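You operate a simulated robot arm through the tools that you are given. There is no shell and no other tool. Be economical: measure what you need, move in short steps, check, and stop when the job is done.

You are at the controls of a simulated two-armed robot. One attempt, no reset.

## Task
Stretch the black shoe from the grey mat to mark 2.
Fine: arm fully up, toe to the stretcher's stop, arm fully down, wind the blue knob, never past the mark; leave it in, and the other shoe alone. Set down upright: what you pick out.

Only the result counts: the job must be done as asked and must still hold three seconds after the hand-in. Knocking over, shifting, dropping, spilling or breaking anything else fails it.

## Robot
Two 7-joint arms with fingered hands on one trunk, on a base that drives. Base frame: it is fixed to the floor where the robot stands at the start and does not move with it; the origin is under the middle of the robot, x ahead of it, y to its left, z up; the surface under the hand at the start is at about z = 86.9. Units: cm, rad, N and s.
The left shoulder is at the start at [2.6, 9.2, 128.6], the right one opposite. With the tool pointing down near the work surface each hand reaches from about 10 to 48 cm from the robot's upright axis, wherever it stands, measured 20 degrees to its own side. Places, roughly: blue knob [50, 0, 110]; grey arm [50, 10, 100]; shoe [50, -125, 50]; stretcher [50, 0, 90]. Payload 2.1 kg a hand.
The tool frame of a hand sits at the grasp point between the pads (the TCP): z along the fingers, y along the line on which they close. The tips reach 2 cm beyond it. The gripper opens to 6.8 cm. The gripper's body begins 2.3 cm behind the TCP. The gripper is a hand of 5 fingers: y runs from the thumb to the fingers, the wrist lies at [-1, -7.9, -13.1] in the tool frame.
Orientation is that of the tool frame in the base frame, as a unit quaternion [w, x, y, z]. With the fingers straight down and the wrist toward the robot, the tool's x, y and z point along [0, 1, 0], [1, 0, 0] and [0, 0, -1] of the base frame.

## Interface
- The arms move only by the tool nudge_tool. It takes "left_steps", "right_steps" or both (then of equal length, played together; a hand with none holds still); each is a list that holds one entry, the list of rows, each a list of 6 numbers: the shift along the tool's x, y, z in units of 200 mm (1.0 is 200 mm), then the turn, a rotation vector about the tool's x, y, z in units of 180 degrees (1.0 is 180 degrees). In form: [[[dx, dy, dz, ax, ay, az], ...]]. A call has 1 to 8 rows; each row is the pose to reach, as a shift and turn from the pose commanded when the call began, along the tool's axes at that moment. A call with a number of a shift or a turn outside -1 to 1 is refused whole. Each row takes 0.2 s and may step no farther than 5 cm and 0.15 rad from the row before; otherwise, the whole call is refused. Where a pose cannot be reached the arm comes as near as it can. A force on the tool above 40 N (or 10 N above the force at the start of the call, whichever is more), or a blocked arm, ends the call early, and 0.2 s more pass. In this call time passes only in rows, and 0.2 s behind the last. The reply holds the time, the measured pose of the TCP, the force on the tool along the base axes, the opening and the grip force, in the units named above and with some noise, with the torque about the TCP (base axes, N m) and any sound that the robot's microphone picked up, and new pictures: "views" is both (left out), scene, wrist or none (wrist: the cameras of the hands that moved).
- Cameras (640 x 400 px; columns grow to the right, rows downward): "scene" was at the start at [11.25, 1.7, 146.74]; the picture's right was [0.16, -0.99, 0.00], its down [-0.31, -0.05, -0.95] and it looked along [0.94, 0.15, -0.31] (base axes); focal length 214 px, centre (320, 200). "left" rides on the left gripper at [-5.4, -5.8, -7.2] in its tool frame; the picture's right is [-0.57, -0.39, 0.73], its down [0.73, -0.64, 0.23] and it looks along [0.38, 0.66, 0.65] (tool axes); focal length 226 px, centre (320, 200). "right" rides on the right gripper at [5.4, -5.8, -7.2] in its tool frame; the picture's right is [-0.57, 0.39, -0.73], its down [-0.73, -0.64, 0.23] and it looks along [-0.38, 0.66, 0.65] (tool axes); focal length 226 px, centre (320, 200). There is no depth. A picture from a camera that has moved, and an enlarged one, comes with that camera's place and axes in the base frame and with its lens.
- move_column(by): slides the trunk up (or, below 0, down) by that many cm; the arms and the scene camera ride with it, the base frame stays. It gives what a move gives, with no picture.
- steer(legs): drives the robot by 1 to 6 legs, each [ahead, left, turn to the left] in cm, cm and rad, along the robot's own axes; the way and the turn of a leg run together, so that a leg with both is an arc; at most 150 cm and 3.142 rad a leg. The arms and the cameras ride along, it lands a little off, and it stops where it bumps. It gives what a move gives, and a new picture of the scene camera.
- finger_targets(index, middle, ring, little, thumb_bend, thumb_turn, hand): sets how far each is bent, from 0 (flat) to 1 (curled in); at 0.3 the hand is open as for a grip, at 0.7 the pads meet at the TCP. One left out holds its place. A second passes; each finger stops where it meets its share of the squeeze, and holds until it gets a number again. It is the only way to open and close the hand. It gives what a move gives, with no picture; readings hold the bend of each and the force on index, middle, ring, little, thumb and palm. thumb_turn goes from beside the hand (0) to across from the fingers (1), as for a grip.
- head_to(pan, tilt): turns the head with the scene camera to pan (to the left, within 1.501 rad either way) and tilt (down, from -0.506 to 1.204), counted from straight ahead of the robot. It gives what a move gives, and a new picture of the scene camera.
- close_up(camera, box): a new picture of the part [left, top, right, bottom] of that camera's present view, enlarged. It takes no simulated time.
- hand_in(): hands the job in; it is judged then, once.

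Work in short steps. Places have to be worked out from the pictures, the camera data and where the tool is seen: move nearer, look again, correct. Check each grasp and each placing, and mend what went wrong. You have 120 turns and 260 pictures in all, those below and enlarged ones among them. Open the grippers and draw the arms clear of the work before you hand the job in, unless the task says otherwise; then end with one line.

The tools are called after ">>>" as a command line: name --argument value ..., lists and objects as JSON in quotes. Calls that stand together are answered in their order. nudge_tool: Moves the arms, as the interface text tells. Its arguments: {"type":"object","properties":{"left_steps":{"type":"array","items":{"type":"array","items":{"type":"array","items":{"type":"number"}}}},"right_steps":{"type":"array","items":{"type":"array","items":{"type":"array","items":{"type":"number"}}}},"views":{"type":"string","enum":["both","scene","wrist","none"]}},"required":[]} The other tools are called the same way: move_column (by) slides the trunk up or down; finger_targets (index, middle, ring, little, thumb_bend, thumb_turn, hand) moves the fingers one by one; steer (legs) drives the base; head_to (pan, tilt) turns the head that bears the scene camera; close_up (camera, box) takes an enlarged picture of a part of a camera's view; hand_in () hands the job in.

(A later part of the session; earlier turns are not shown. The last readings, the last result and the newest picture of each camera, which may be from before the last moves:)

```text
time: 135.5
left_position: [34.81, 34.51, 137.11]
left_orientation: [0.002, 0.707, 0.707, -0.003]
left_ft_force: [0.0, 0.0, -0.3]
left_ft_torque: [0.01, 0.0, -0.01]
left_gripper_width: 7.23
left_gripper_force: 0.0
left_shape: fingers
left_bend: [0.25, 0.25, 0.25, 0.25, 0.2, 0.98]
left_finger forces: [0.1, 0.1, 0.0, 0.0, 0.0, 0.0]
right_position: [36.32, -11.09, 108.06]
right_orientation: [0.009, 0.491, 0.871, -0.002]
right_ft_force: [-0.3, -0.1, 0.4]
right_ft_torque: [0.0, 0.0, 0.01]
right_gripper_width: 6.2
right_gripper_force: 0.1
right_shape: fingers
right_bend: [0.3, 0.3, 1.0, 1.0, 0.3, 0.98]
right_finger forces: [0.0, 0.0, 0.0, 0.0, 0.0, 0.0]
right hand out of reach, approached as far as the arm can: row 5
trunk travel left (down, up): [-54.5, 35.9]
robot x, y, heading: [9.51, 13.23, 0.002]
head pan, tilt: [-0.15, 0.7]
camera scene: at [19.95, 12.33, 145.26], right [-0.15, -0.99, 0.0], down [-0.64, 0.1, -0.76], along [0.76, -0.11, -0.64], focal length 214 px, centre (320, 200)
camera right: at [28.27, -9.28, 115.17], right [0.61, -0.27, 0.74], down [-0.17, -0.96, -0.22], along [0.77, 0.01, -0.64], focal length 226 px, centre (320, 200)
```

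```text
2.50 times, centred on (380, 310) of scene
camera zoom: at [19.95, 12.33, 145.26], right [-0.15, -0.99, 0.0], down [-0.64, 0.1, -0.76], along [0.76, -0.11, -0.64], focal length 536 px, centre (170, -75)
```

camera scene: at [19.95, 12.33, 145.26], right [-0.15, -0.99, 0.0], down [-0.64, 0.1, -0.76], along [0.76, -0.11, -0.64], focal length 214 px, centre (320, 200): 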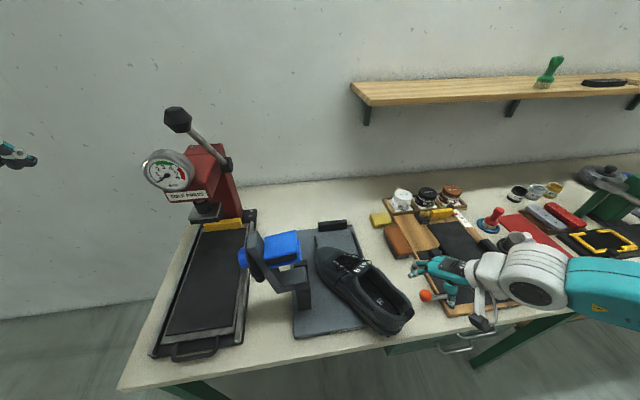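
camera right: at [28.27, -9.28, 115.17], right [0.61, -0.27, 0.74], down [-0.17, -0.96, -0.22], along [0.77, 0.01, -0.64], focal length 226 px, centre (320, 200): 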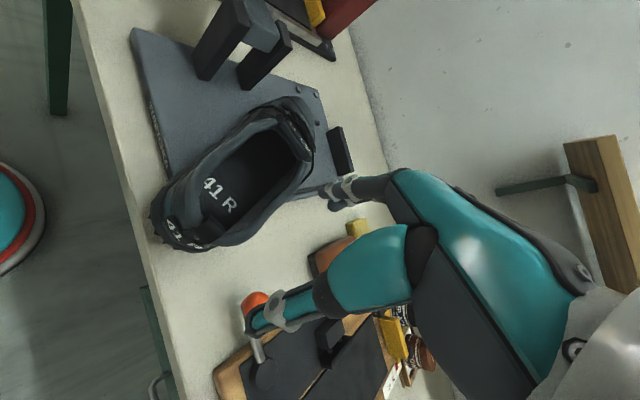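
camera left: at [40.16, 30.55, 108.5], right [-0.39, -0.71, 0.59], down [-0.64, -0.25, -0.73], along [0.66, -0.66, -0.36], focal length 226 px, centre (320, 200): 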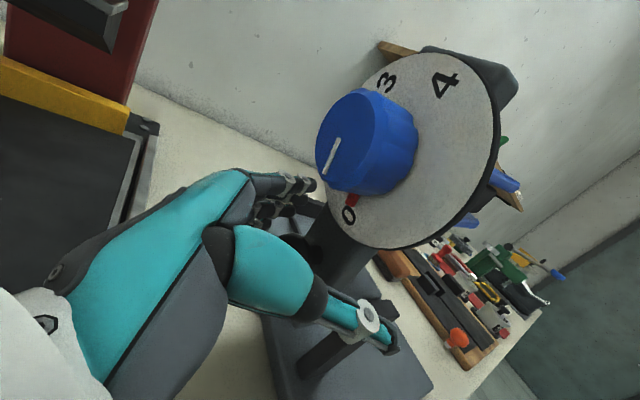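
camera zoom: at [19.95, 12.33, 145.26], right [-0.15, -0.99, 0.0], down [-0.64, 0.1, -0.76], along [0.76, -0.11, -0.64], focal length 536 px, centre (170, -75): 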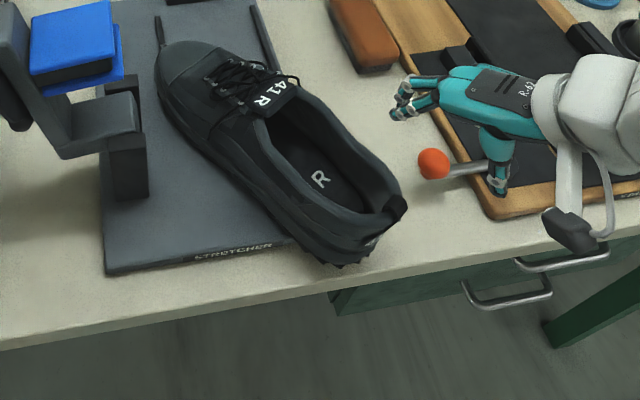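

Shoe: heel [36,−9], toe [57,8]. From here the wrist has to bend too far; I raise the hand and reposition the robot at about [5,−18] with heading 0.63, so that the heel grasp lies along its natural direction.

>>> nudge_tool --right_steps '[[[0, 0, -0.2, 0, 0, 0], [0, 0, -0.4, 0, 0, 0]]]' --views "none"

>>> steer --legs '[[-4, -31, 0], [0, 0, 0.63]]'

>>> head_to --pan -0.25 --tilt 0.75

```text
time: 136.1
left_position: [34.82, 34.53, 137.3]
left_orientation: [0.003, 0.708, 0.707, -0.002]
left_ft_force: [0.9, 1.7, -0.3]
left_ft_torque: [-0.01, -0.02, 0.0]
left_gripper_width: 7.24
left_gripper_force: 0.1
left_shape: fingers
left_bend: [0.25, 0.25, 0.25, 0.25, 0.2, 0.98]
left_finger forces: [0.0, 0.0, 0.0, 0.0, 0.1, 0.0]
right_position: [36.28, -9.37, 116.02]
right_orientation: [0.005, 0.435, 0.9, 0.002]
right_ft_force: [-0.2, 0.4, -0.4]
right_ft_torque: [0.01, -0.02, 0.01]
right_gripper_width: 6.23
right_gripper_force: 0.1
right_shape: fingers
right_bend: [0.3, 0.3, 1.0, 1.0, 0.3, 0.98]
right_finger forces: [0.1, 0.1, 0.0, 0.1, 0.0, 0.1]
trunk travel left (down, up): [-54.5, 35.9]
robot x, y, heading: [9.73, 13.62, -0.002]
head pan, tilt: [-0.15, 0.7]
```

```text
time: 140.0
left_position: [13.86, 13.61, 137.23]
left_orientation: [0.003, 0.454, 0.891, -0.002]
left_ft_force: [0.3, 0.1, -0.8]
left_ft_torque: [-0.02, 0.01, -0.01]
left_gripper_width: 7.23
left_gripper_force: 0.1
left_shape: fingers
left_bend: [0.25, 0.25, 0.25, 0.25, 0.2, 0.98]
left_finger forces: [0.0, 0.0, 0.0, 0.1, 0.1, 0.1]
right_position: [40.65, -21.33, 116.05]
right_orientation: [0.005, 0.137, 0.991, 0.004]
right_ft_force: [-0.1, -0.8, 0.8]
right_ft_torque: [-0.02, 0.0, -0.02]
right_gripper_width: 6.23
right_gripper_force: 0.1
right_shape: fingers
right_bend: [0.3, 0.3, 1.0, 1.0, 0.3, 0.98]
right_finger forces: [0.0, 0.0, 0.0, 0.0, 0.0, 0.0]
trunk travel left (down, up): [-54.5, 35.9]
robot x, y, heading: [5.95, -18.69, 0.63]
head pan, tilt: [-0.15, 0.7]
camera scene: at [14.87, -13.3, 145.26], right [0.46, -0.89, 0.0], down [-0.57, -0.3, -0.76], along [0.68, 0.35, -0.64], focal length 214 px, centre (320, 200)
```

scene: 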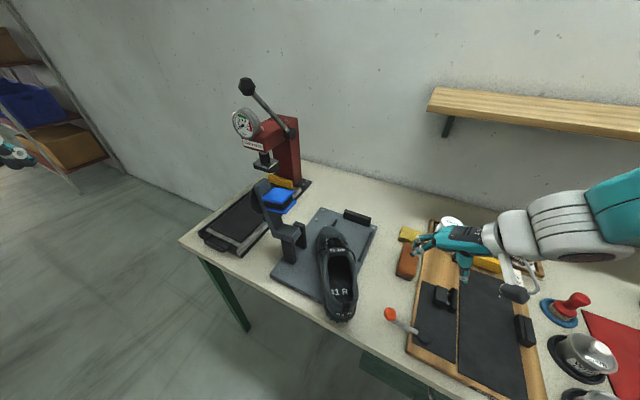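

```text
time: 140.6
left_position: [13.75, 13.6, 137.26]
left_orientation: [0.003, 0.454, 0.891, -0.001]
left_ft_force: [-0.5, 0.9, 0.8]
left_ft_torque: [-0.01, 0.01, -0.02]
left_gripper_width: 7.22
left_gripper_force: 0.1
left_shape: fingers
left_bend: [0.25, 0.25, 0.25, 0.25, 0.2, 0.98]
left_finger forces: [0.1, 0.0, 0.0, 0.1, 0.0, 0.0]
right_position: [40.67, -21.25, 116.06]
right_orientation: [0.004, 0.137, 0.991, 0.004]
right_ft_force: [0.9, -0.7, 0.0]
right_ft_torque: [-0.01, 0.0, 0.01]
right_gripper_width: 6.24
right_gripper_force: 0.1
right_shape: fingers
right_bend: [0.3, 0.3, 1.0, 1.0, 0.3, 0.98]
right_finger forces: [0.0, 0.0, 0.0, 0.0, 0.1, 0.0]
trunk travel left (down, up): [-54.5, 35.9]
robot x, y, heading: [5.32, -18.1, 0.624]
head pan, tilt: [-0.25, 0.75]
camera scene: at [15.03, -14.14, 144.84], right [0.37, -0.93, 0.0], down [-0.63, -0.25, -0.73], along [0.68, 0.27, -0.68], focal length 214 px, centre (320, 200)
```

scene: 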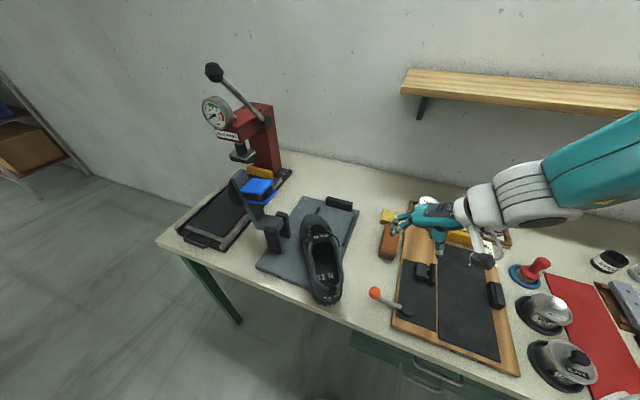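

Clear view. I bring the hand over the heel, turning it to yaw 38°.

>>> nudge_tool --right_steps '[[[0.076, 0.103, 0.05, 0, 0, 0.04], [0.152, 0.206, 0.1, 0, 0, 0.08], [0.228, 0.31, 0.18, 0, 0, 0.12], [0.304, 0.413, 0.25, 0, 0, 0.16], [0.38, 0.516, 0.3, 0, 0, 0.2]]]'

>>> close_up --camera "scene" --box '[240, 190, 400, 320]'

```text
time: 141.8
left_position: [13.75, 13.67, 137.18]
left_orientation: [0.004, 0.454, 0.891, -0.002]
left_ft_force: [-0.1, -0.1, -1.1]
left_ft_torque: [0.02, -0.03, 0.03]
left_gripper_width: 7.26
left_gripper_force: 0.0
left_shape: fingers
left_bend: [0.25, 0.25, 0.25, 0.25, 0.2, 0.98]
left_finger forces: [0.0, 0.0, 0.1, 0.0, 0.2, 0.1]
right_position: [36.03, -9.03, 109.99]
right_orientation: [0.003, 0.437, 0.9, 0.006]
right_ft_force: [0.6, 0.6, 0.4]
right_ft_torque: [-0.01, 0.01, -0.01]
right_gripper_width: 6.24
right_gripper_force: 0.0
right_shape: fingers
right_bend: [0.3, 0.3, 1.0, 1.0, 0.3, 0.98]
right_finger forces: [0.1, 0.0, 0.1, 0.0, 0.0, 0.1]
trunk travel left (down, up): [-54.5, 35.9]
robot x, y, heading: [5.93, -18.2, 0.626]
head pan, tilt: [-0.25, 0.75]
camera scene: at [15.02, -14.08, 144.83], right [0.37, -0.93, 0.0], down [-0.63, -0.25, -0.73], along [0.68, 0.27, -0.68], focal length 214 px, centre (320, 200)
camera right: at [27.9, -8.45, 117.12], right [0.65, -0.21, 0.73], down [-0.05, -0.97, -0.24], along [0.76, 0.12, -0.64], focal length 226 px, centre (320, 200)
```

scene: 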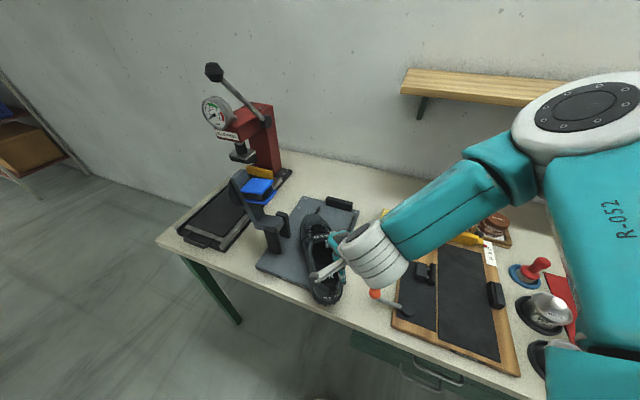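
right: 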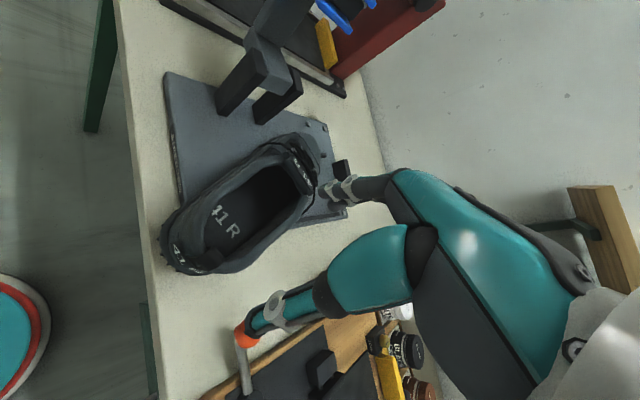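

```text
3.08 times, centred on (320, 255) of scene
camera zoom: at [15.02, -14.08, 144.83], right [0.37, -0.93, 0.0], down [-0.63, -0.25, -0.73], along [0.68, 0.27, -0.68], focal length 660 px, centre (320, 31)
```

zoom: 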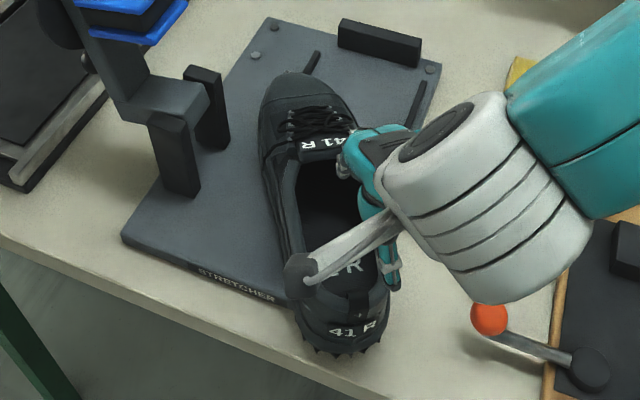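

TCP is right over the heel wall. I descend to z≈97 with thumb outside and two fingers inside.

>>> nudge_tool --right_steps '[[[0, 0, 0.2, 0, 0, 0], [0, 0, 0.36, 0, 0, 0], [0, 0, 0.48, 0, 0, 0], [0, 0, 0.56, 0, 0, 0], [0, 0, 0.64, 0, 0, 0]]]'

>>> close_up --camera "scene" --box '[240, 190, 400, 320]'

```text
time: 143.0
left_position: [13.82, 13.51, 137.18]
left_orientation: [0.003, 0.454, 0.891, -0.001]
left_ft_force: [0.4, 0.8, -0.2]
left_ft_torque: [0.01, -0.01, 0.01]
left_gripper_width: 7.24
left_gripper_force: 0.0
left_shape: fingers
left_bend: [0.25, 0.25, 0.25, 0.25, 0.2, 0.98]
left_finger forces: [0.0, 0.1, 0.1, 0.0, 0.0, 0.0]
right_position: [37.76, -11.63, 105.74]
right_orientation: [0.003, 0.437, 0.899, 0.005]
right_ft_force: [-0.1, -0.7, 0.3]
right_ft_torque: [0.0, -0.04, -0.03]
right_gripper_width: 6.23
right_gripper_force: 0.1
right_shape: fingers
right_bend: [0.3, 0.3, 1.0, 1.0, 0.3, 0.98]
right_finger forces: [0.0, 0.0, 0.1, 0.1, 0.0, 0.0]
right hand out of reach, approached as far as the arm can: row 1, 2, 3, 4, 5
trunk travel left (down, up): [-54.5, 35.9]
robot x, y, heading: [5.6, -18.19, 0.625]
head pan, tilt: [-0.25, 0.75]
camera scene: at [15.04, -14.15, 144.84], right [0.37, -0.93, 0.0], down [-0.63, -0.25, -0.73], along [0.68, 0.27, -0.68], focal length 214 px, centre (320, 200)
camera right: at [29.7, -11.09, 112.88], right [0.65, -0.21, 0.73], down [-0.05, -0.97, -0.24], along [0.76, 0.12, -0.64], focal length 226 px, centre (320, 200)
```

scene: 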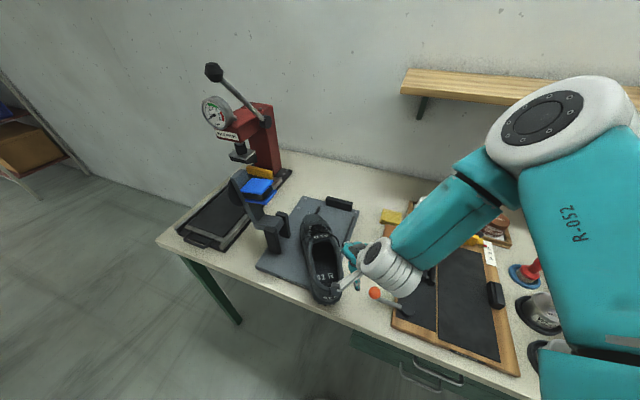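
right: 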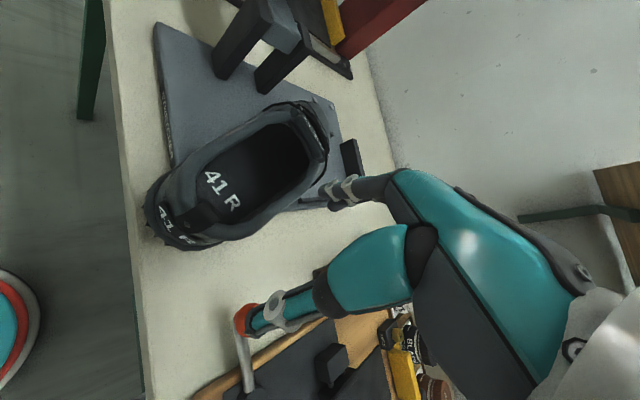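

```text
3.08 times, centred on (320, 255) of scene
camera zoom: at [15.04, -14.15, 144.84], right [0.37, -0.93, 0.0], down [-0.63, -0.25, -0.73], along [0.68, 0.27, -0.68], focal length 660 px, centre (320, 31)
```

zoom: 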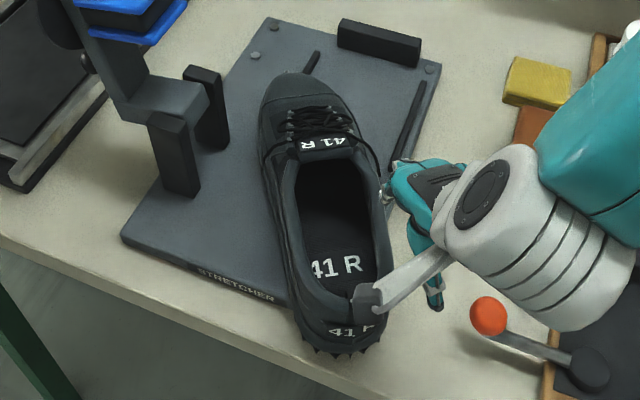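

The arm is too folded here. I raise, back the robot 9 cm along its heading, then reach forward again so that the elbow opens.

>>> nudge_tool --right_steps '[[[0, 0, -0.2, 0, 0, 0], [0, 0, -0.3, 0, 0, 0]]]' --views "none"

>>> steer --legs '[[-9, 0, 0]]'

```text
time: 143.6
left_position: [13.81, 13.46, 137.2]
left_orientation: [0.004, 0.454, 0.891, -0.002]
left_ft_force: [-0.3, -0.3, 0.1]
left_ft_torque: [0.0, 0.02, -0.01]
left_gripper_width: 7.24
left_gripper_force: 0.0
left_shape: fingers
left_bend: [0.25, 0.25, 0.25, 0.25, 0.2, 0.98]
left_finger forces: [0.0, 0.1, 0.0, 0.0, 0.1, 0.0]
right_position: [38.24, -12.12, 112.05]
right_orientation: [0.003, 0.436, 0.9, 0.005]
right_ft_force: [0.2, -0.8, 0.5]
right_ft_torque: [0.01, 0.0, -0.01]
right_gripper_width: 6.22
right_gripper_force: 0.0
right_shape: fingers
right_bend: [0.3, 0.3, 1.0, 1.0, 0.3, 0.98]
right_finger forces: [0.1, 0.1, 0.0, 0.0, 0.0, 0.1]
trunk travel left (down, up): [-54.5, 35.9]
robot x, y, heading: [6.13, -18.57, 0.626]
head pan, tilt: [-0.25, 0.75]
```

```text
time: 144.7
left_position: [6.67, 8.21, 137.2]
left_orientation: [0.003, 0.455, 0.891, -0.001]
left_ft_force: [-0.7, -0.4, -0.8]
left_ft_torque: [0.01, 0.02, 0.02]
left_gripper_width: 7.25
left_gripper_force: 0.1
left_shape: fingers
left_bend: [0.25, 0.25, 0.25, 0.25, 0.2, 0.98]
left_finger forces: [0.1, 0.1, 0.1, 0.0, 0.0, 0.0]
right_position: [31.01, -17.34, 112.23]
right_orientation: [0.004, 0.437, 0.9, 0.005]
right_ft_force: [0.2, 0.7, 0.1]
right_ft_torque: [-0.01, -0.02, -0.01]
right_gripper_width: 6.24
right_gripper_force: 0.0
right_shape: fingers
right_bend: [0.3, 0.3, 1.0, 1.0, 0.3, 0.98]
right_finger forces: [0.1, 0.0, 0.1, 0.0, 0.0, 0.0]
trunk travel left (down, up): [-54.5, 35.9]
robot x, y, heading: [-1.34, -23.12, 0.629]
head pan, tilt: [-0.25, 0.75]
camera scene: at [7.79, -19.4, 144.85], right [0.37, -0.93, 0.0], down [-0.63, -0.25, -0.73], along [0.68, 0.27, -0.68], focal length 214 px, centre (320, 200)
```

scene: 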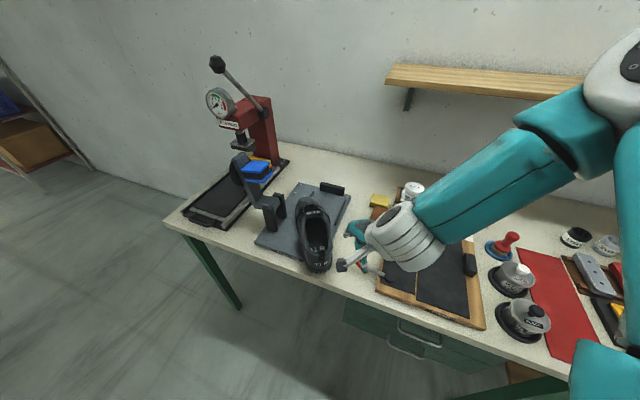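

Now I reach forward to the heel at z 112, then try descending.

>>> nudge_tool --right_steps '[[[0.056, 0.15, 0, 0, 0, 0], [0.112, 0.3, 0, 0, 0, 0], [0.168, 0.45, 0, 0, 0, 0], [0.168, 0.45, 0.15, 0, 0, 0], [0.168, 0.45, 0.3, 0, 0, 0]]]'

>>> close_up --camera "scene" --box '[240, 170, 400, 300]'

```text
time: 145.9
left_position: [6.65, 8.41, 137.22]
left_orientation: [0.003, 0.454, 0.891, -0.002]
left_ft_force: [-0.1, -0.3, 0.5]
left_ft_torque: [0.0, 0.0, -0.01]
left_gripper_width: 7.24
left_gripper_force: 0.2
left_shape: fingers
left_bend: [0.25, 0.25, 0.25, 0.25, 0.2, 0.98]
left_finger forces: [0.1, 0.0, 0.0, 0.1, 0.0, 0.0]
right_position: [36.13, -11.97, 108.57]
right_orientation: [0.002, 0.436, 0.9, 0.004]
right_ft_force: [-0.1, -0.1, 0.9]
right_ft_torque: [-0.01, -0.01, 0.01]
right_gripper_width: 6.21
right_gripper_force: 0.1
right_shape: fingers
right_bend: [0.3, 0.3, 1.0, 1.0, 0.3, 0.98]
right_finger forces: [0.0, 0.0, 0.0, 0.0, 0.0, 0.0]
right hand out of reach, approached as far as the arm can: row 4, 5
trunk travel left (down, up): [-54.5, 35.9]
robot x, y, heading: [-1.58, -23.61, 0.628]
head pan, tilt: [-0.25, 0.75]
camera scene: at [7.9, -19.32, 144.84], right [0.37, -0.93, 0.0], down [-0.63, -0.25, -0.73], along [0.68, 0.27, -0.68], focal length 214 px, centre (320, 200)
camera right: at [28.02, -11.33, 115.64], right [0.65, -0.21, 0.73], down [-0.05, -0.97, -0.24], along [0.76, 0.12, -0.64], focal length 226 px, centre (320, 200)
```

scene: 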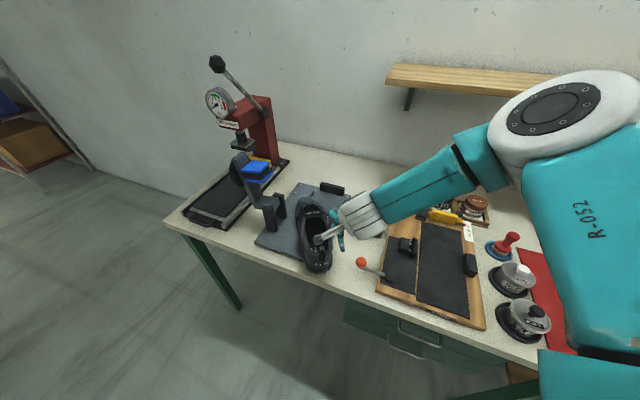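
right: 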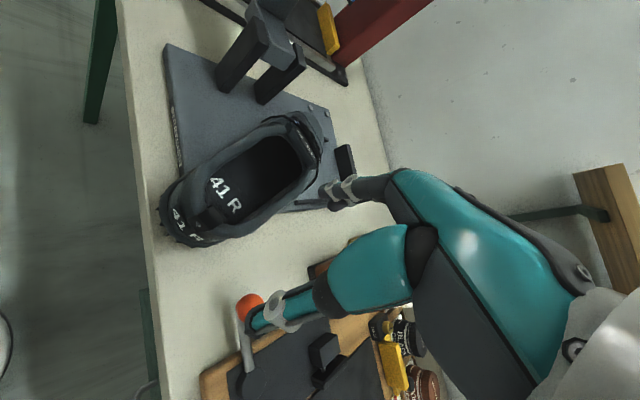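

```text
3.08 times, centred on (320, 235) of scene
camera zoom: at [7.9, -19.32, 144.84], right [0.37, -0.93, 0.0], down [-0.63, -0.25, -0.73], along [0.68, 0.27, -0.68], focal length 660 px, centre (320, 92)
```

zoom: 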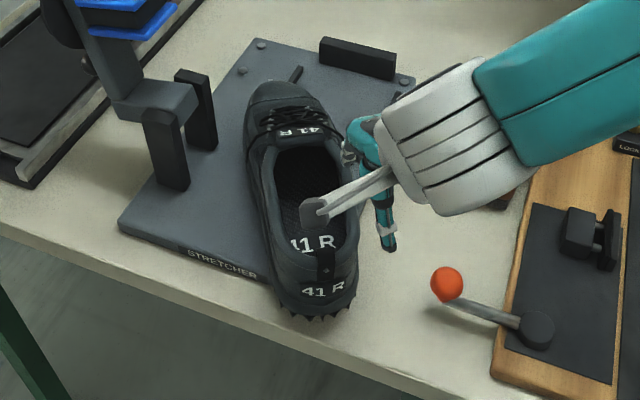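

The arm seems stuck in an elbow-high branch. I raise the hand to its start-like pose (z≈136) to let the elbow drop, then look.

>>> nudge_tool --right_steps '[[[0, 0, -0.25, 0, 0, 0], [0, 0, -0.5, 0, 0, 0], [0, 0, -0.75, 0, 0, 0], [0, 0, -1.0, 0, 0, 0]]]' --views "none"

>>> nudge_tool --right_steps '[[[0, 0, -0.2, 0, 0, 0], [0, 0, -0.4, 0, 0, 0]]]' --views "scene"

```text
time: 146.9
left_position: [6.65, 8.29, 137.2]
left_orientation: [0.003, 0.454, 0.891, -0.002]
left_ft_force: [-0.5, 0.4, -0.2]
left_ft_torque: [0.0, 0.04, -0.01]
left_gripper_width: 7.23
left_gripper_force: 0.1
left_shape: fingers
left_bend: [0.25, 0.25, 0.25, 0.25, 0.2, 0.98]
left_finger forces: [0.1, 0.0, 0.0, 0.0, 0.0, 0.1]
right_position: [35.36, -11.71, 128.84]
right_orientation: [0.003, 0.436, 0.9, 0.004]
right_ft_force: [-0.1, -0.1, 0.5]
right_ft_torque: [0.02, 0.01, 0.02]
right_gripper_width: 6.24
right_gripper_force: 0.0
right_shape: fingers
right_bend: [0.3, 0.3, 1.0, 1.0, 0.3, 0.98]
right_finger forces: [0.0, 0.1, 0.0, 0.0, 0.0, 0.0]
trunk travel left (down, up): [-54.5, 35.9]
robot x, y, heading: [-1.33, -23.57, 0.63]
head pan, tilt: [-0.25, 0.75]
```

```text
time: 147.5
left_position: [6.61, 8.44, 137.16]
left_orientation: [0.003, 0.455, 0.89, -0.001]
left_ft_force: [0.4, 0.5, 0.6]
left_ft_torque: [-0.01, -0.02, 0.0]
left_gripper_width: 7.25
left_gripper_force: 0.1
left_shape: fingers
left_bend: [0.25, 0.25, 0.25, 0.25, 0.2, 0.98]
left_finger forces: [0.1, 0.0, 0.1, 0.0, 0.0, 0.0]
right_position: [35.24, -12.15, 136.81]
right_orientation: [0.003, 0.436, 0.9, 0.003]
right_ft_force: [-0.1, 0.4, 0.5]
right_ft_torque: [0.03, 0.02, -0.01]
right_gripper_width: 6.23
right_gripper_force: 0.1
right_shape: fingers
right_bend: [0.3, 0.3, 1.0, 1.0, 0.3, 0.98]
right_finger forces: [0.0, 0.0, 0.0, 0.1, 0.0, 0.0]
trunk travel left (down, up): [-54.5, 35.9]
robot x, y, heading: [-1.22, -23.89, 0.626]
head pan, tilt: [-0.25, 0.75]
camera scene: at [7.9, -19.31, 144.84], right [0.37, -0.93, 0.0], down [-0.63, -0.25, -0.73], along [0.68, 0.27, -0.68], focal length 214 px, centre (320, 200)
```

scene: 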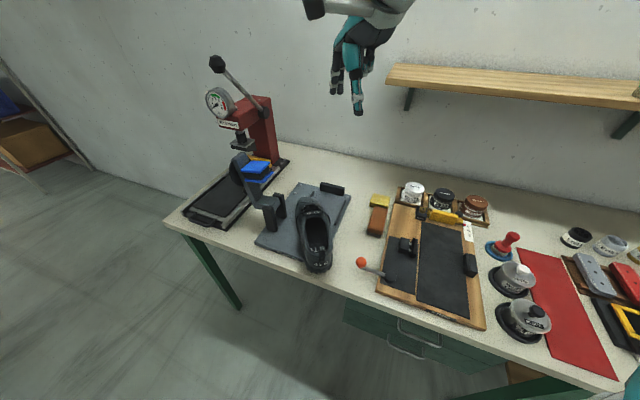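

Now I descend again toward the heel from here to see if the arm takes the lower-elbow solution.

>>> nudge_tool --right_steps '[[[0.05, 0.06, 0.2, 0, 0, 0], [0.1, 0.12, 0.4, 0, 0, 0], [0.1, 0.12, 0.6, 0, 0, 0], [0.1, 0.12, 0.8, 0, 0, 0], [0.1, 0.12, 1.0, 0, 0, 0]]]' --views "none"

>>> nudge_tool --right_steps '[[[0, 0, 0.2, 0, 0, 0], [0, 0, 0.4, 0, 0, 0]]]'

>>> close_up --camera "scene" --box '[240, 170, 400, 300]'

```text
time: 148.7
left_position: [6.61, 8.41, 137.13]
left_orientation: [0.002, 0.454, 0.891, -0.002]
left_ft_force: [-0.4, 0.4, -0.1]
left_ft_torque: [0.0, 0.01, 0.0]
left_gripper_width: 7.25
left_gripper_force: 0.0
left_shape: fingers
left_bend: [0.25, 0.25, 0.25, 0.25, 0.2, 0.98]
left_finger forces: [0.0, 0.1, 0.0, 0.0, 0.0, 0.0]
right_position: [36.78, -8.86, 116.68]
right_orientation: [0.002, 0.437, 0.899, 0.004]
right_ft_force: [0.0, -0.2, 0.3]
right_ft_torque: [0.01, -0.02, -0.01]
right_gripper_width: 6.23
right_gripper_force: 0.0
right_shape: fingers
right_bend: [0.3, 0.3, 1.0, 1.0, 0.3, 0.98]
right_finger forces: [0.0, 0.1, 0.0, 0.0, 0.0, 0.0]
trunk travel left (down, up): [-54.5, 35.9]
robot x, y, heading: [-1.14, -23.87, 0.625]
head pan, tilt: [-0.25, 0.75]
```

```text
time: 149.3
left_position: [6.63, 8.36, 137.29]
left_orientation: [0.003, 0.454, 0.891, -0.001]
left_ft_force: [0.2, 0.7, 0.0]
left_ft_torque: [0.01, -0.03, 0.0]
left_gripper_width: 7.23
left_gripper_force: 0.1
left_shape: fingers
left_bend: [0.25, 0.25, 0.25, 0.25, 0.2, 0.98]
left_finger forces: [0.0, 0.0, 0.1, 0.0, 0.0, 0.1]
right_position: [36.84, -10.51, 110.23]
right_orientation: [0.002, 0.436, 0.9, 0.005]
right_ft_force: [0.3, -0.7, 0.1]
right_ft_torque: [-0.02, 0.0, 0.03]
right_gripper_width: 6.21
right_gripper_force: 0.1
right_shape: fingers
right_bend: [0.3, 0.3, 1.0, 1.0, 0.3, 0.98]
right_finger forces: [0.1, 0.0, 0.0, 0.0, 0.1, 0.0]
right hand out of reach, approached as far as the arm can: row 2
trunk travel left (down, up): [-54.5, 35.9]
robot x, y, heading: [-1.25, -23.42, 0.628]
head pan, tilt: [-0.25, 0.75]
camera scene: at [7.9, -19.33, 144.84], right [0.37, -0.93, 0.0], down [-0.63, -0.25, -0.73], along [0.68, 0.27, -0.68], focal length 214 px, centre (320, 200)
camera right: at [28.62, -9.88, 117.26], right [0.65, -0.21, 0.73], down [-0.05, -0.97, -0.24], along [0.76, 0.12, -0.64], focal length 226 px, centre (320, 200)
```

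scene: 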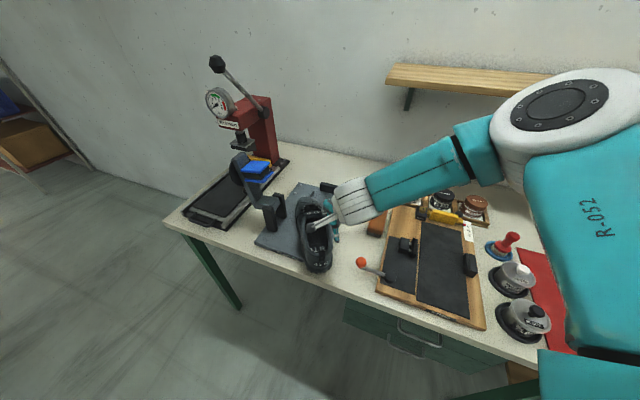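
right: 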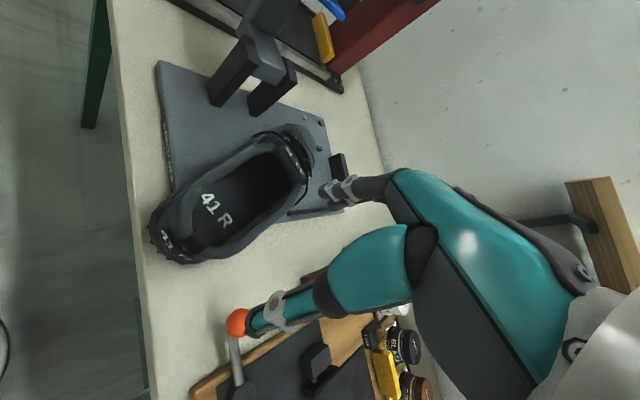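

```text
3.08 times, centred on (320, 235) of scene
camera zoom: at [7.9, -19.33, 144.84], right [0.37, -0.93, 0.0], down [-0.63, -0.25, -0.73], along [0.68, 0.27, -0.68], focal length 660 px, centre (320, 92)
```

zoom: 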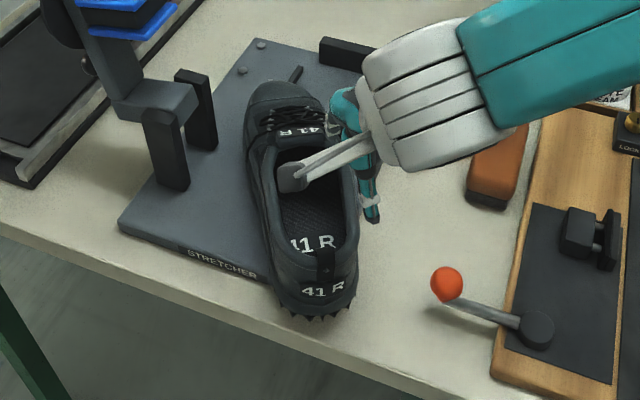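

In this elbow branch low poses work only with the hand turned ≥25° left relative to the robot. So I return the robot to heading 0 at about [0,4] (hand relative yaw 38°), and later I can rotate shoe plus hand by driving the base around the heel.

>>> nudge_tool --right_steps '[[[0, 0, -0.2, 0, 0, -0.04], [0, 0, -0.4, 0, 0, -0.08], [0, 0, -0.4, 0, 0, -0.12], [0, 0, -0.4, 0, 0, -0.16], [0, 0, -0.4, 0, 0, -0.2]]]' --views "none"

>>> steer --legs '[[0, 0, -0.628], [1.3, 27.5, 0]]'

>>> head_to --pan -0.1 --tilt 0.75

```text
time: 150.5
left_position: [6.72, 8.27, 137.24]
left_orientation: [0.003, 0.454, 0.891, -0.001]
left_ft_force: [-0.6, -0.1, -0.1]
left_ft_torque: [0.01, -0.02, -0.01]
left_gripper_width: 7.24
left_gripper_force: 0.0
left_shape: fingers
left_bend: [0.25, 0.25, 0.25, 0.25, 0.2, 0.98]
left_finger forces: [0.0, 0.0, 0.0, 0.0, 0.0, 0.1]
right_position: [36.51, -10.63, 118.44]
right_orientation: [0.004, 0.137, 0.991, 0.004]
right_ft_force: [0.7, 0.3, 0.1]
right_ft_torque: [0.02, -0.01, -0.02]
right_gripper_width: 6.2
right_gripper_force: 0.0
right_shape: fingers
right_bend: [0.3, 0.3, 1.0, 1.0, 0.3, 0.98]
right_finger forces: [0.1, 0.0, 0.1, 0.1, 0.0, 0.0]
trunk travel left (down, up): [-54.5, 35.9]
robot x, y, heading: [-1.33, -23.49, 0.626]
head pan, tilt: [-0.25, 0.75]
```

```text
time: 154.2
left_position: [25.17, 25.64, 137.06]
left_orientation: [0.003, 0.708, 0.706, -0.003]
left_ft_force: [-0.1, 0.0, 0.0]
left_ft_torque: [-0.03, -0.01, -0.01]
left_gripper_width: 7.26
left_gripper_force: 0.2
left_shape: fingers
left_bend: [0.25, 0.25, 0.25, 0.25, 0.2, 0.98]
left_finger forces: [0.0, 0.0, 0.0, 0.0, 0.0, 0.0]
right_position: [38.22, -7.49, 118.36]
right_orientation: [0.006, 0.438, 0.899, 0.002]
right_ft_force: [0.2, 0.1, -0.6]
right_ft_torque: [-0.02, 0.01, -0.01]
right_gripper_width: 6.24
right_gripper_force: 0.0
right_shape: fingers
right_bend: [0.3, 0.3, 1.0, 1.0, 0.3, 0.98]
right_finger forces: [0.1, 0.0, 0.0, 0.0, 0.0, 0.0]
trunk travel left (down, up): [-54.5, 35.9]
robot x, y, heading: [0.3, 4.36, -0.002]
head pan, tilt: [-0.25, 0.75]
camera scene: at [9.86, 2.61, 144.84], right [-0.25, -0.97, 0.0], down [-0.66, 0.17, -0.73], along [0.71, -0.18, -0.68], focal length 214 px, centre (320, 200)
```

scene: 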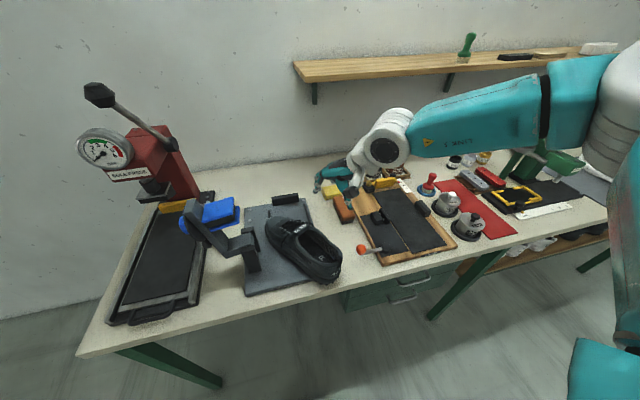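

```text
time: 154.9
left_position: [25.2, 25.49, 137.1]
left_orientation: [0.002, 0.709, 0.706, -0.002]
left_ft_force: [0.0, 0.1, -0.4]
left_ft_torque: [0.01, -0.02, -0.01]
left_gripper_width: 7.28
left_gripper_force: 0.0
left_shape: fingers
left_bend: [0.25, 0.25, 0.25, 0.25, 0.2, 0.98]
left_finger forces: [0.1, 0.0, 0.0, 0.0, 0.0, 0.0]
right_position: [38.25, -7.51, 118.42]
right_orientation: [0.007, 0.438, 0.899, 0.001]
right_ft_force: [0.0, 0.9, -0.1]
right_ft_torque: [0.01, 0.01, 0.0]
right_gripper_width: 6.23
right_gripper_force: 0.2
right_shape: fingers
right_bend: [0.3, 0.3, 1.0, 1.0, 0.3, 0.98]
right_finger forces: [0.1, 0.0, 0.1, 0.0, 0.1, 0.1]
trunk travel left (down, up): [-54.5, 35.9]
robot x, y, heading: [0.41, 4.25, -0.002]
head pan, tilt: [-0.099, 0.75]
camera scene: at [10.07, 3.75, 144.83], right [-0.1, -0.99, 0.0], down [-0.68, 0.07, -0.73], along [0.73, -0.08, -0.68], focal length 214 px, centre (320, 200)
```

scene: 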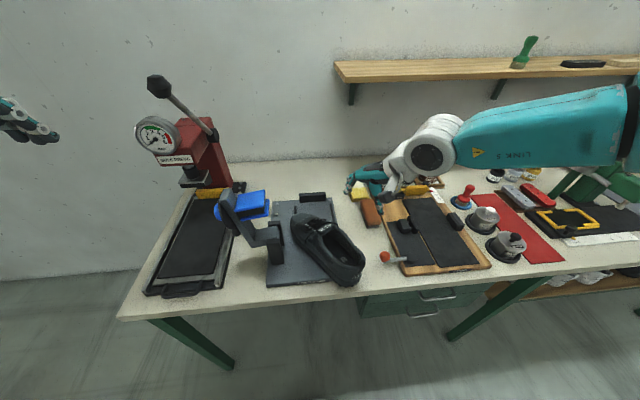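

Hand yaw 38°, 2.6 cm ahead of the heel. I back it along the axis and descend to z≈101.

>>> nudge_tool --right_steps '[[[0, -0.07, 0.2, 0, 0, 0], [0, -0.1325, 0.4, 0, 0, 0], [0, -0.1325, 0.6, 0, 0, 0], [0, -0.1325, 0.75, 0, 0, 0], [0, -0.1325, 0.87, 0, 0, 0]]]'

>>> close_up --camera "scene" --box '[260, 190, 420, 320]'

```text
time: 156.1
left_position: [25.26, 25.57, 137.14]
left_orientation: [0.002, 0.709, 0.705, -0.002]
left_ft_force: [-0.3, -0.2, 0.1]
left_ft_torque: [0.02, 0.01, 0.01]
left_gripper_width: 7.24
left_gripper_force: 0.0
left_shape: fingers
left_bend: [0.25, 0.25, 0.25, 0.25, 0.2, 0.98]
left_finger forces: [0.1, 0.0, 0.0, 0.0, 0.0, 0.0]
right_position: [35.89, -9.34, 106.6]
right_orientation: [0.005, 0.437, 0.899, 0.001]
right_ft_force: [-0.5, 0.2, 0.6]
right_ft_torque: [0.01, -0.01, 0.02]
right_gripper_width: 6.23
right_gripper_force: 0.1
right_shape: fingers
right_bend: [0.3, 0.3, 1.0, 1.0, 0.3, 0.98]
right_finger forces: [0.0, 0.0, 0.1, 0.0, 0.0, 0.1]
right hand out of reach, approached as far as the arm can: row 3, 4, 5
trunk travel left (down, up): [-54.5, 35.9]
robot x, y, heading: [-0.33, 4.54, -0.004]
head pan, tilt: [-0.099, 0.75]
camera scene: at [10.08, 3.78, 144.84], right [-0.1, -0.99, 0.0], down [-0.68, 0.07, -0.73], along [0.73, -0.08, -0.68], focal length 214 px, centre (320, 200)
camera right: at [27.72, -8.6, 113.59], right [0.65, -0.21, 0.73], down [-0.05, -0.97, -0.23], along [0.76, 0.11, -0.64], focal length 226 px, centre (320, 200)
```

scene: 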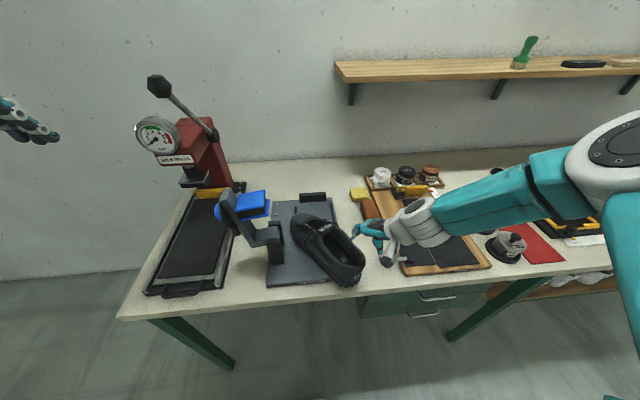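
right: 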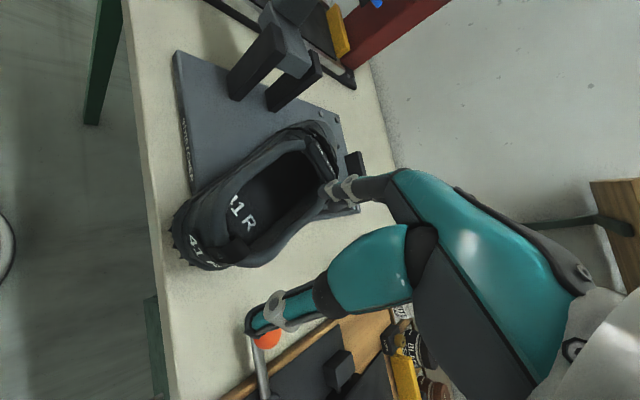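

```text
3.08 times, centred on (340, 255) of scene
camera zoom: at [10.08, 3.78, 144.84], right [-0.1, -0.99, 0.0], down [-0.68, 0.07, -0.73], along [0.73, -0.08, -0.68], focal length 660 px, centre (258, 31)
```

zoom: 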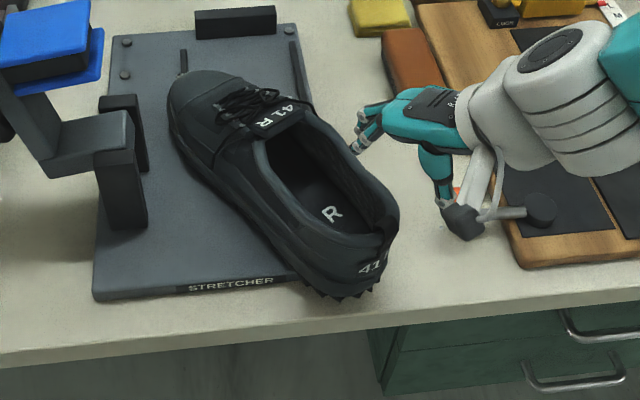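

The TCP is exactly above the heel but the elbow is in its high branch. At trunk +11 low poses worked before, so I raise the trunk 9 cm and descend again.

>>> move_column --by 9

>>> nudge_tool --right_steps '[[[0, 0, 0.2, 0, 0, 0], [0, 0, 0.4, 0, 0, 0], [0, 0, 0.6, 0, 0, 0], [0, 0, 0.72, 0, 0, 0]]]'

>>> close_up --camera "right" --box '[80, 120, 480, 400]'

```text
time: 157.3
left_position: [25.19, 25.42, 146.19]
left_orientation: [0.002, 0.709, 0.705, -0.003]
left_ft_force: [0.8, 0.0, -0.6]
left_ft_torque: [0.0, 0.0, -0.02]
left_gripper_width: 7.26
left_gripper_force: 0.2
left_shape: fingers
left_bend: [0.25, 0.25, 0.25, 0.25, 0.2, 0.98]
left_finger forces: [0.1, 0.0, 0.1, 0.0, 0.1, 0.0]
right_position: [35.62, -9.66, 115.82]
right_orientation: [0.007, 0.439, 0.899, 0.002]
right_ft_force: [0.4, -0.3, -0.3]
right_ft_torque: [0.01, 0.02, -0.01]
right_gripper_width: 6.22
right_gripper_force: 0.1
right_shape: fingers
right_bend: [0.3, 0.3, 1.0, 1.0, 0.3, 0.98]
right_finger forces: [0.1, 0.1, 0.1, 0.1, 0.1, 0.0]
trunk travel left (down, up): [-63.5, 26.9]
robot x, y, heading: [-0.12, 4.56, -0.007]
head pan, tilt: [-0.099, 0.75]
```

```text
time: 158.3
left_position: [25.32, 25.47, 146.25]
left_orientation: [0.002, 0.708, 0.706, -0.002]
left_ft_force: [0.6, -0.6, 0.2]
left_ft_torque: [0.04, -0.04, 0.02]
left_gripper_width: 7.24
left_gripper_force: 0.0
left_shape: fingers
left_bend: [0.25, 0.25, 0.25, 0.25, 0.2, 0.98]
left_finger forces: [0.1, 0.0, 0.0, 0.0, 0.0, 0.1]
right_position: [33.39, -11.23, 115.09]
right_orientation: [0.008, 0.437, 0.899, 0.002]
right_ft_force: [0.5, 0.5, -0.2]
right_ft_torque: [0.01, -0.02, -0.03]
right_gripper_width: 6.24
right_gripper_force: 0.2
right_shape: fingers
right_bend: [0.3, 0.3, 1.0, 1.0, 0.3, 0.98]
right_finger forces: [0.0, 0.1, 0.0, 0.1, 0.0, 0.1]
right hand out of reach, approached as far as the arm can: row 1, 2, 3, 4
trunk travel left (down, up): [-63.5, 26.9]
robot x, y, heading: [0.01, 4.69, -0.003]
head pan, tilt: [-0.099, 0.75]
camera scene: at [9.66, 3.74, 153.85], right [-0.1, -0.99, 0.0], down [-0.68, 0.07, -0.73], along [0.73, -0.08, -0.68], focal length 214 px, centre (320, 200)
camera right: at [25.21, -10.56, 122.13], right [0.64, -0.21, 0.74], down [-0.05, -0.97, -0.23], along [0.76, 0.11, -0.64], focal length 226 px, centre (320, 200)
```

scene: 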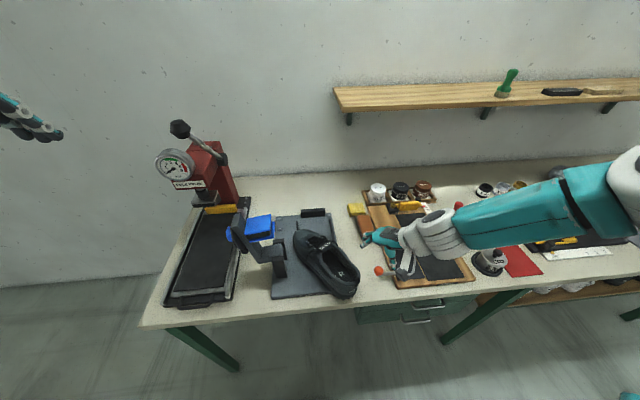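
right: 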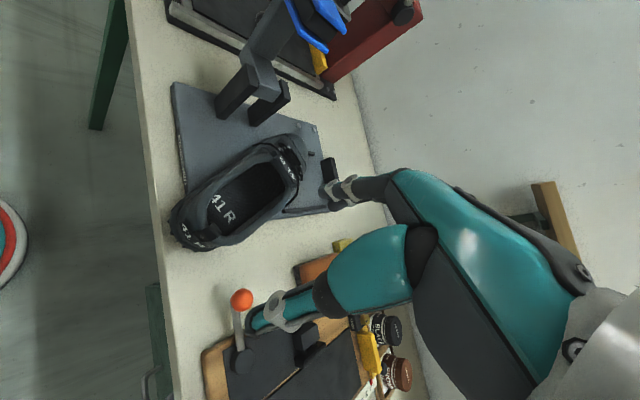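

```text
1.43 times, centred on (280, 260) of right
camera zoom: at [25.21, -10.56, 122.13], right [0.64, -0.21, 0.74], down [-0.05, -0.97, -0.23], along [0.76, 0.11, -0.64], focal length 323 px, centre (377, 114)
```

zoom: 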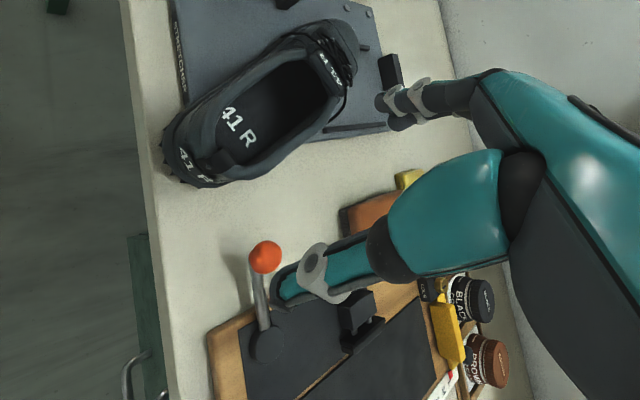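

The limit is about 24 cm below the shoulder in this branch, so instead the trunk must come down. I lower it 9 cm, re-centre over the heel, then use the trunk for the final descent.

>>> move_column --by -9

>>> nudge_tool --right_steps '[[[0, 0.08, 0, 0, 0, 0], [0, 0.165, 0, 0, 0, 0]]]' --views "wrist"

```text
time: 159.6
left_position: [25.19, 25.48, 137.16]
left_orientation: [0.003, 0.708, 0.706, -0.003]
left_ft_force: [0.8, -0.4, -0.4]
left_ft_torque: [0.01, 0.01, 0.0]
left_gripper_width: 7.25
left_gripper_force: 0.1
left_shape: fingers
left_bend: [0.25, 0.25, 0.25, 0.25, 0.2, 0.98]
left_finger forces: [0.0, 0.0, 0.0, 0.0, 0.0, 0.1]
right_position: [33.62, -11.1, 106.3]
right_orientation: [0.007, 0.437, 0.899, 0.002]
right_ft_force: [-0.3, 1.0, 0.0]
right_ft_torque: [0.01, -0.02, -0.03]
right_gripper_width: 6.2
right_gripper_force: 0.0
right_shape: fingers
right_bend: [0.3, 0.3, 1.0, 1.0, 0.3, 0.98]
right_finger forces: [0.1, 0.0, 0.1, 0.0, 0.0, 0.1]
trunk travel left (down, up): [-54.5, 35.9]
robot x, y, heading: [0.08, 4.24, -0.012]
head pan, tilt: [-0.099, 0.75]
```

```text
time: 160.2
left_position: [25.24, 25.46, 137.21]
left_orientation: [0.002, 0.709, 0.705, -0.003]
left_ft_force: [0.0, 0.5, 0.7]
left_ft_torque: [0.0, 0.0, 0.02]
left_gripper_width: 7.24
left_gripper_force: 0.1
left_shape: fingers
left_bend: [0.25, 0.25, 0.25, 0.25, 0.2, 0.98]
left_finger forces: [0.1, 0.1, 0.0, 0.1, 0.0, 0.0]
right_position: [36.16, -9.06, 106.71]
right_orientation: [0.007, 0.438, 0.899, 0.002]
right_ft_force: [-1.0, 0.4, 0.5]
right_ft_torque: [0.04, 0.0, -0.03]
right_gripper_width: 6.21
right_gripper_force: 0.0
right_shape: fingers
right_bend: [0.3, 0.3, 1.0, 1.0, 0.3, 0.98]
right_finger forces: [0.0, 0.0, 0.0, 0.1, 0.0, 0.1]
trunk travel left (down, up): [-54.5, 35.9]
robot x, y, heading: [-0.39, 4.59, -0.008]
head pan, tilt: [-0.099, 0.75]
camera right: at [28.02, -8.28, 113.7], right [0.64, -0.21, 0.74], down [-0.05, -0.97, -0.23], along [0.76, 0.11, -0.64], focal length 226 px, centre (320, 200)
```

right: 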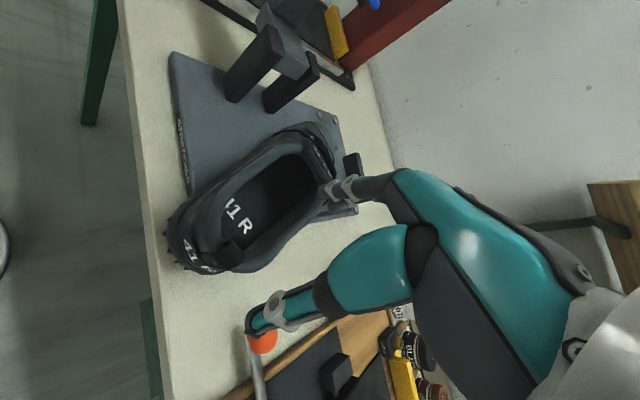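

Centred at [36.2,−9.1]. I lower the trunk 9 cm to straddle the heel wall.

>>> move_column --by -9

>>> close_up --camera "right" --box '[80, 120, 480, 400]'

>>> close_up --camera "scene" --box '[260, 190, 420, 320]'

```text
time: 161.4
left_position: [25.22, 25.5, 128.15]
left_orientation: [0.002, 0.709, 0.705, -0.003]
left_ft_force: [0.5, -1.1, 0.4]
left_ft_torque: [-0.01, -0.03, 0.0]
left_gripper_width: 7.26
left_gripper_force: 0.0
left_shape: fingers
left_bend: [0.25, 0.25, 0.25, 0.25, 0.2, 0.98]
left_finger forces: [0.0, 0.0, 0.0, 0.0, 0.0, 0.0]
right_position: [36.15, -9.02, 97.39]
right_orientation: [0.007, 0.438, 0.899, 0.003]
right_ft_force: [0.8, -0.7, 0.4]
right_ft_torque: [0.04, -0.03, -0.01]
right_gripper_width: 6.21
right_gripper_force: 0.0
right_shape: fingers
right_bend: [0.3, 0.3, 1.0, 1.0, 0.3, 0.98]
right_finger forces: [0.0, 0.1, 0.0, 0.0, 0.0, 0.0]
trunk travel left (down, up): [-45.5, 44.9]
robot x, y, heading: [0.28, 4.55, -0.004]
head pan, tilt: [-0.099, 0.75]
```

```text
1.43 times, centred on (280, 260) of right
camera zoom: at [28.04, -8.26, 104.38], right [0.64, -0.21, 0.74], down [-0.05, -0.97, -0.23], along [0.76, 0.11, -0.63], focal length 323 px, centre (377, 114)
```

zoom: 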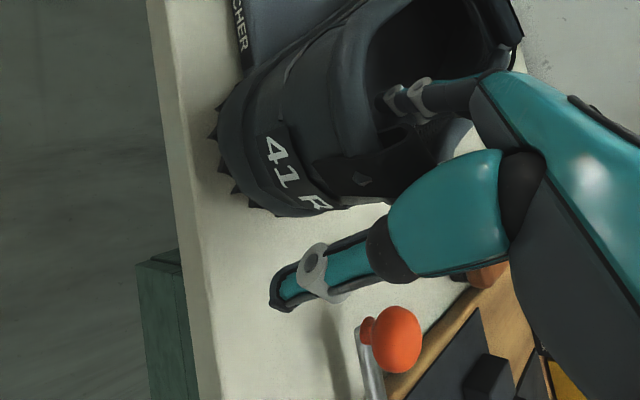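

```text
3.08 times, centred on (340, 255) of scene
camera zoom: at [10.74, 3.75, 135.81], right [-0.1, -0.99, 0.0], down [-0.68, 0.07, -0.73], along [0.73, -0.08, -0.68], focal length 660 px, centre (258, 31)
```

zoom: 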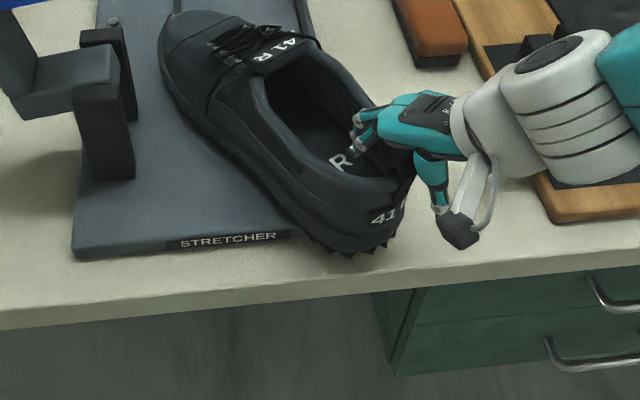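

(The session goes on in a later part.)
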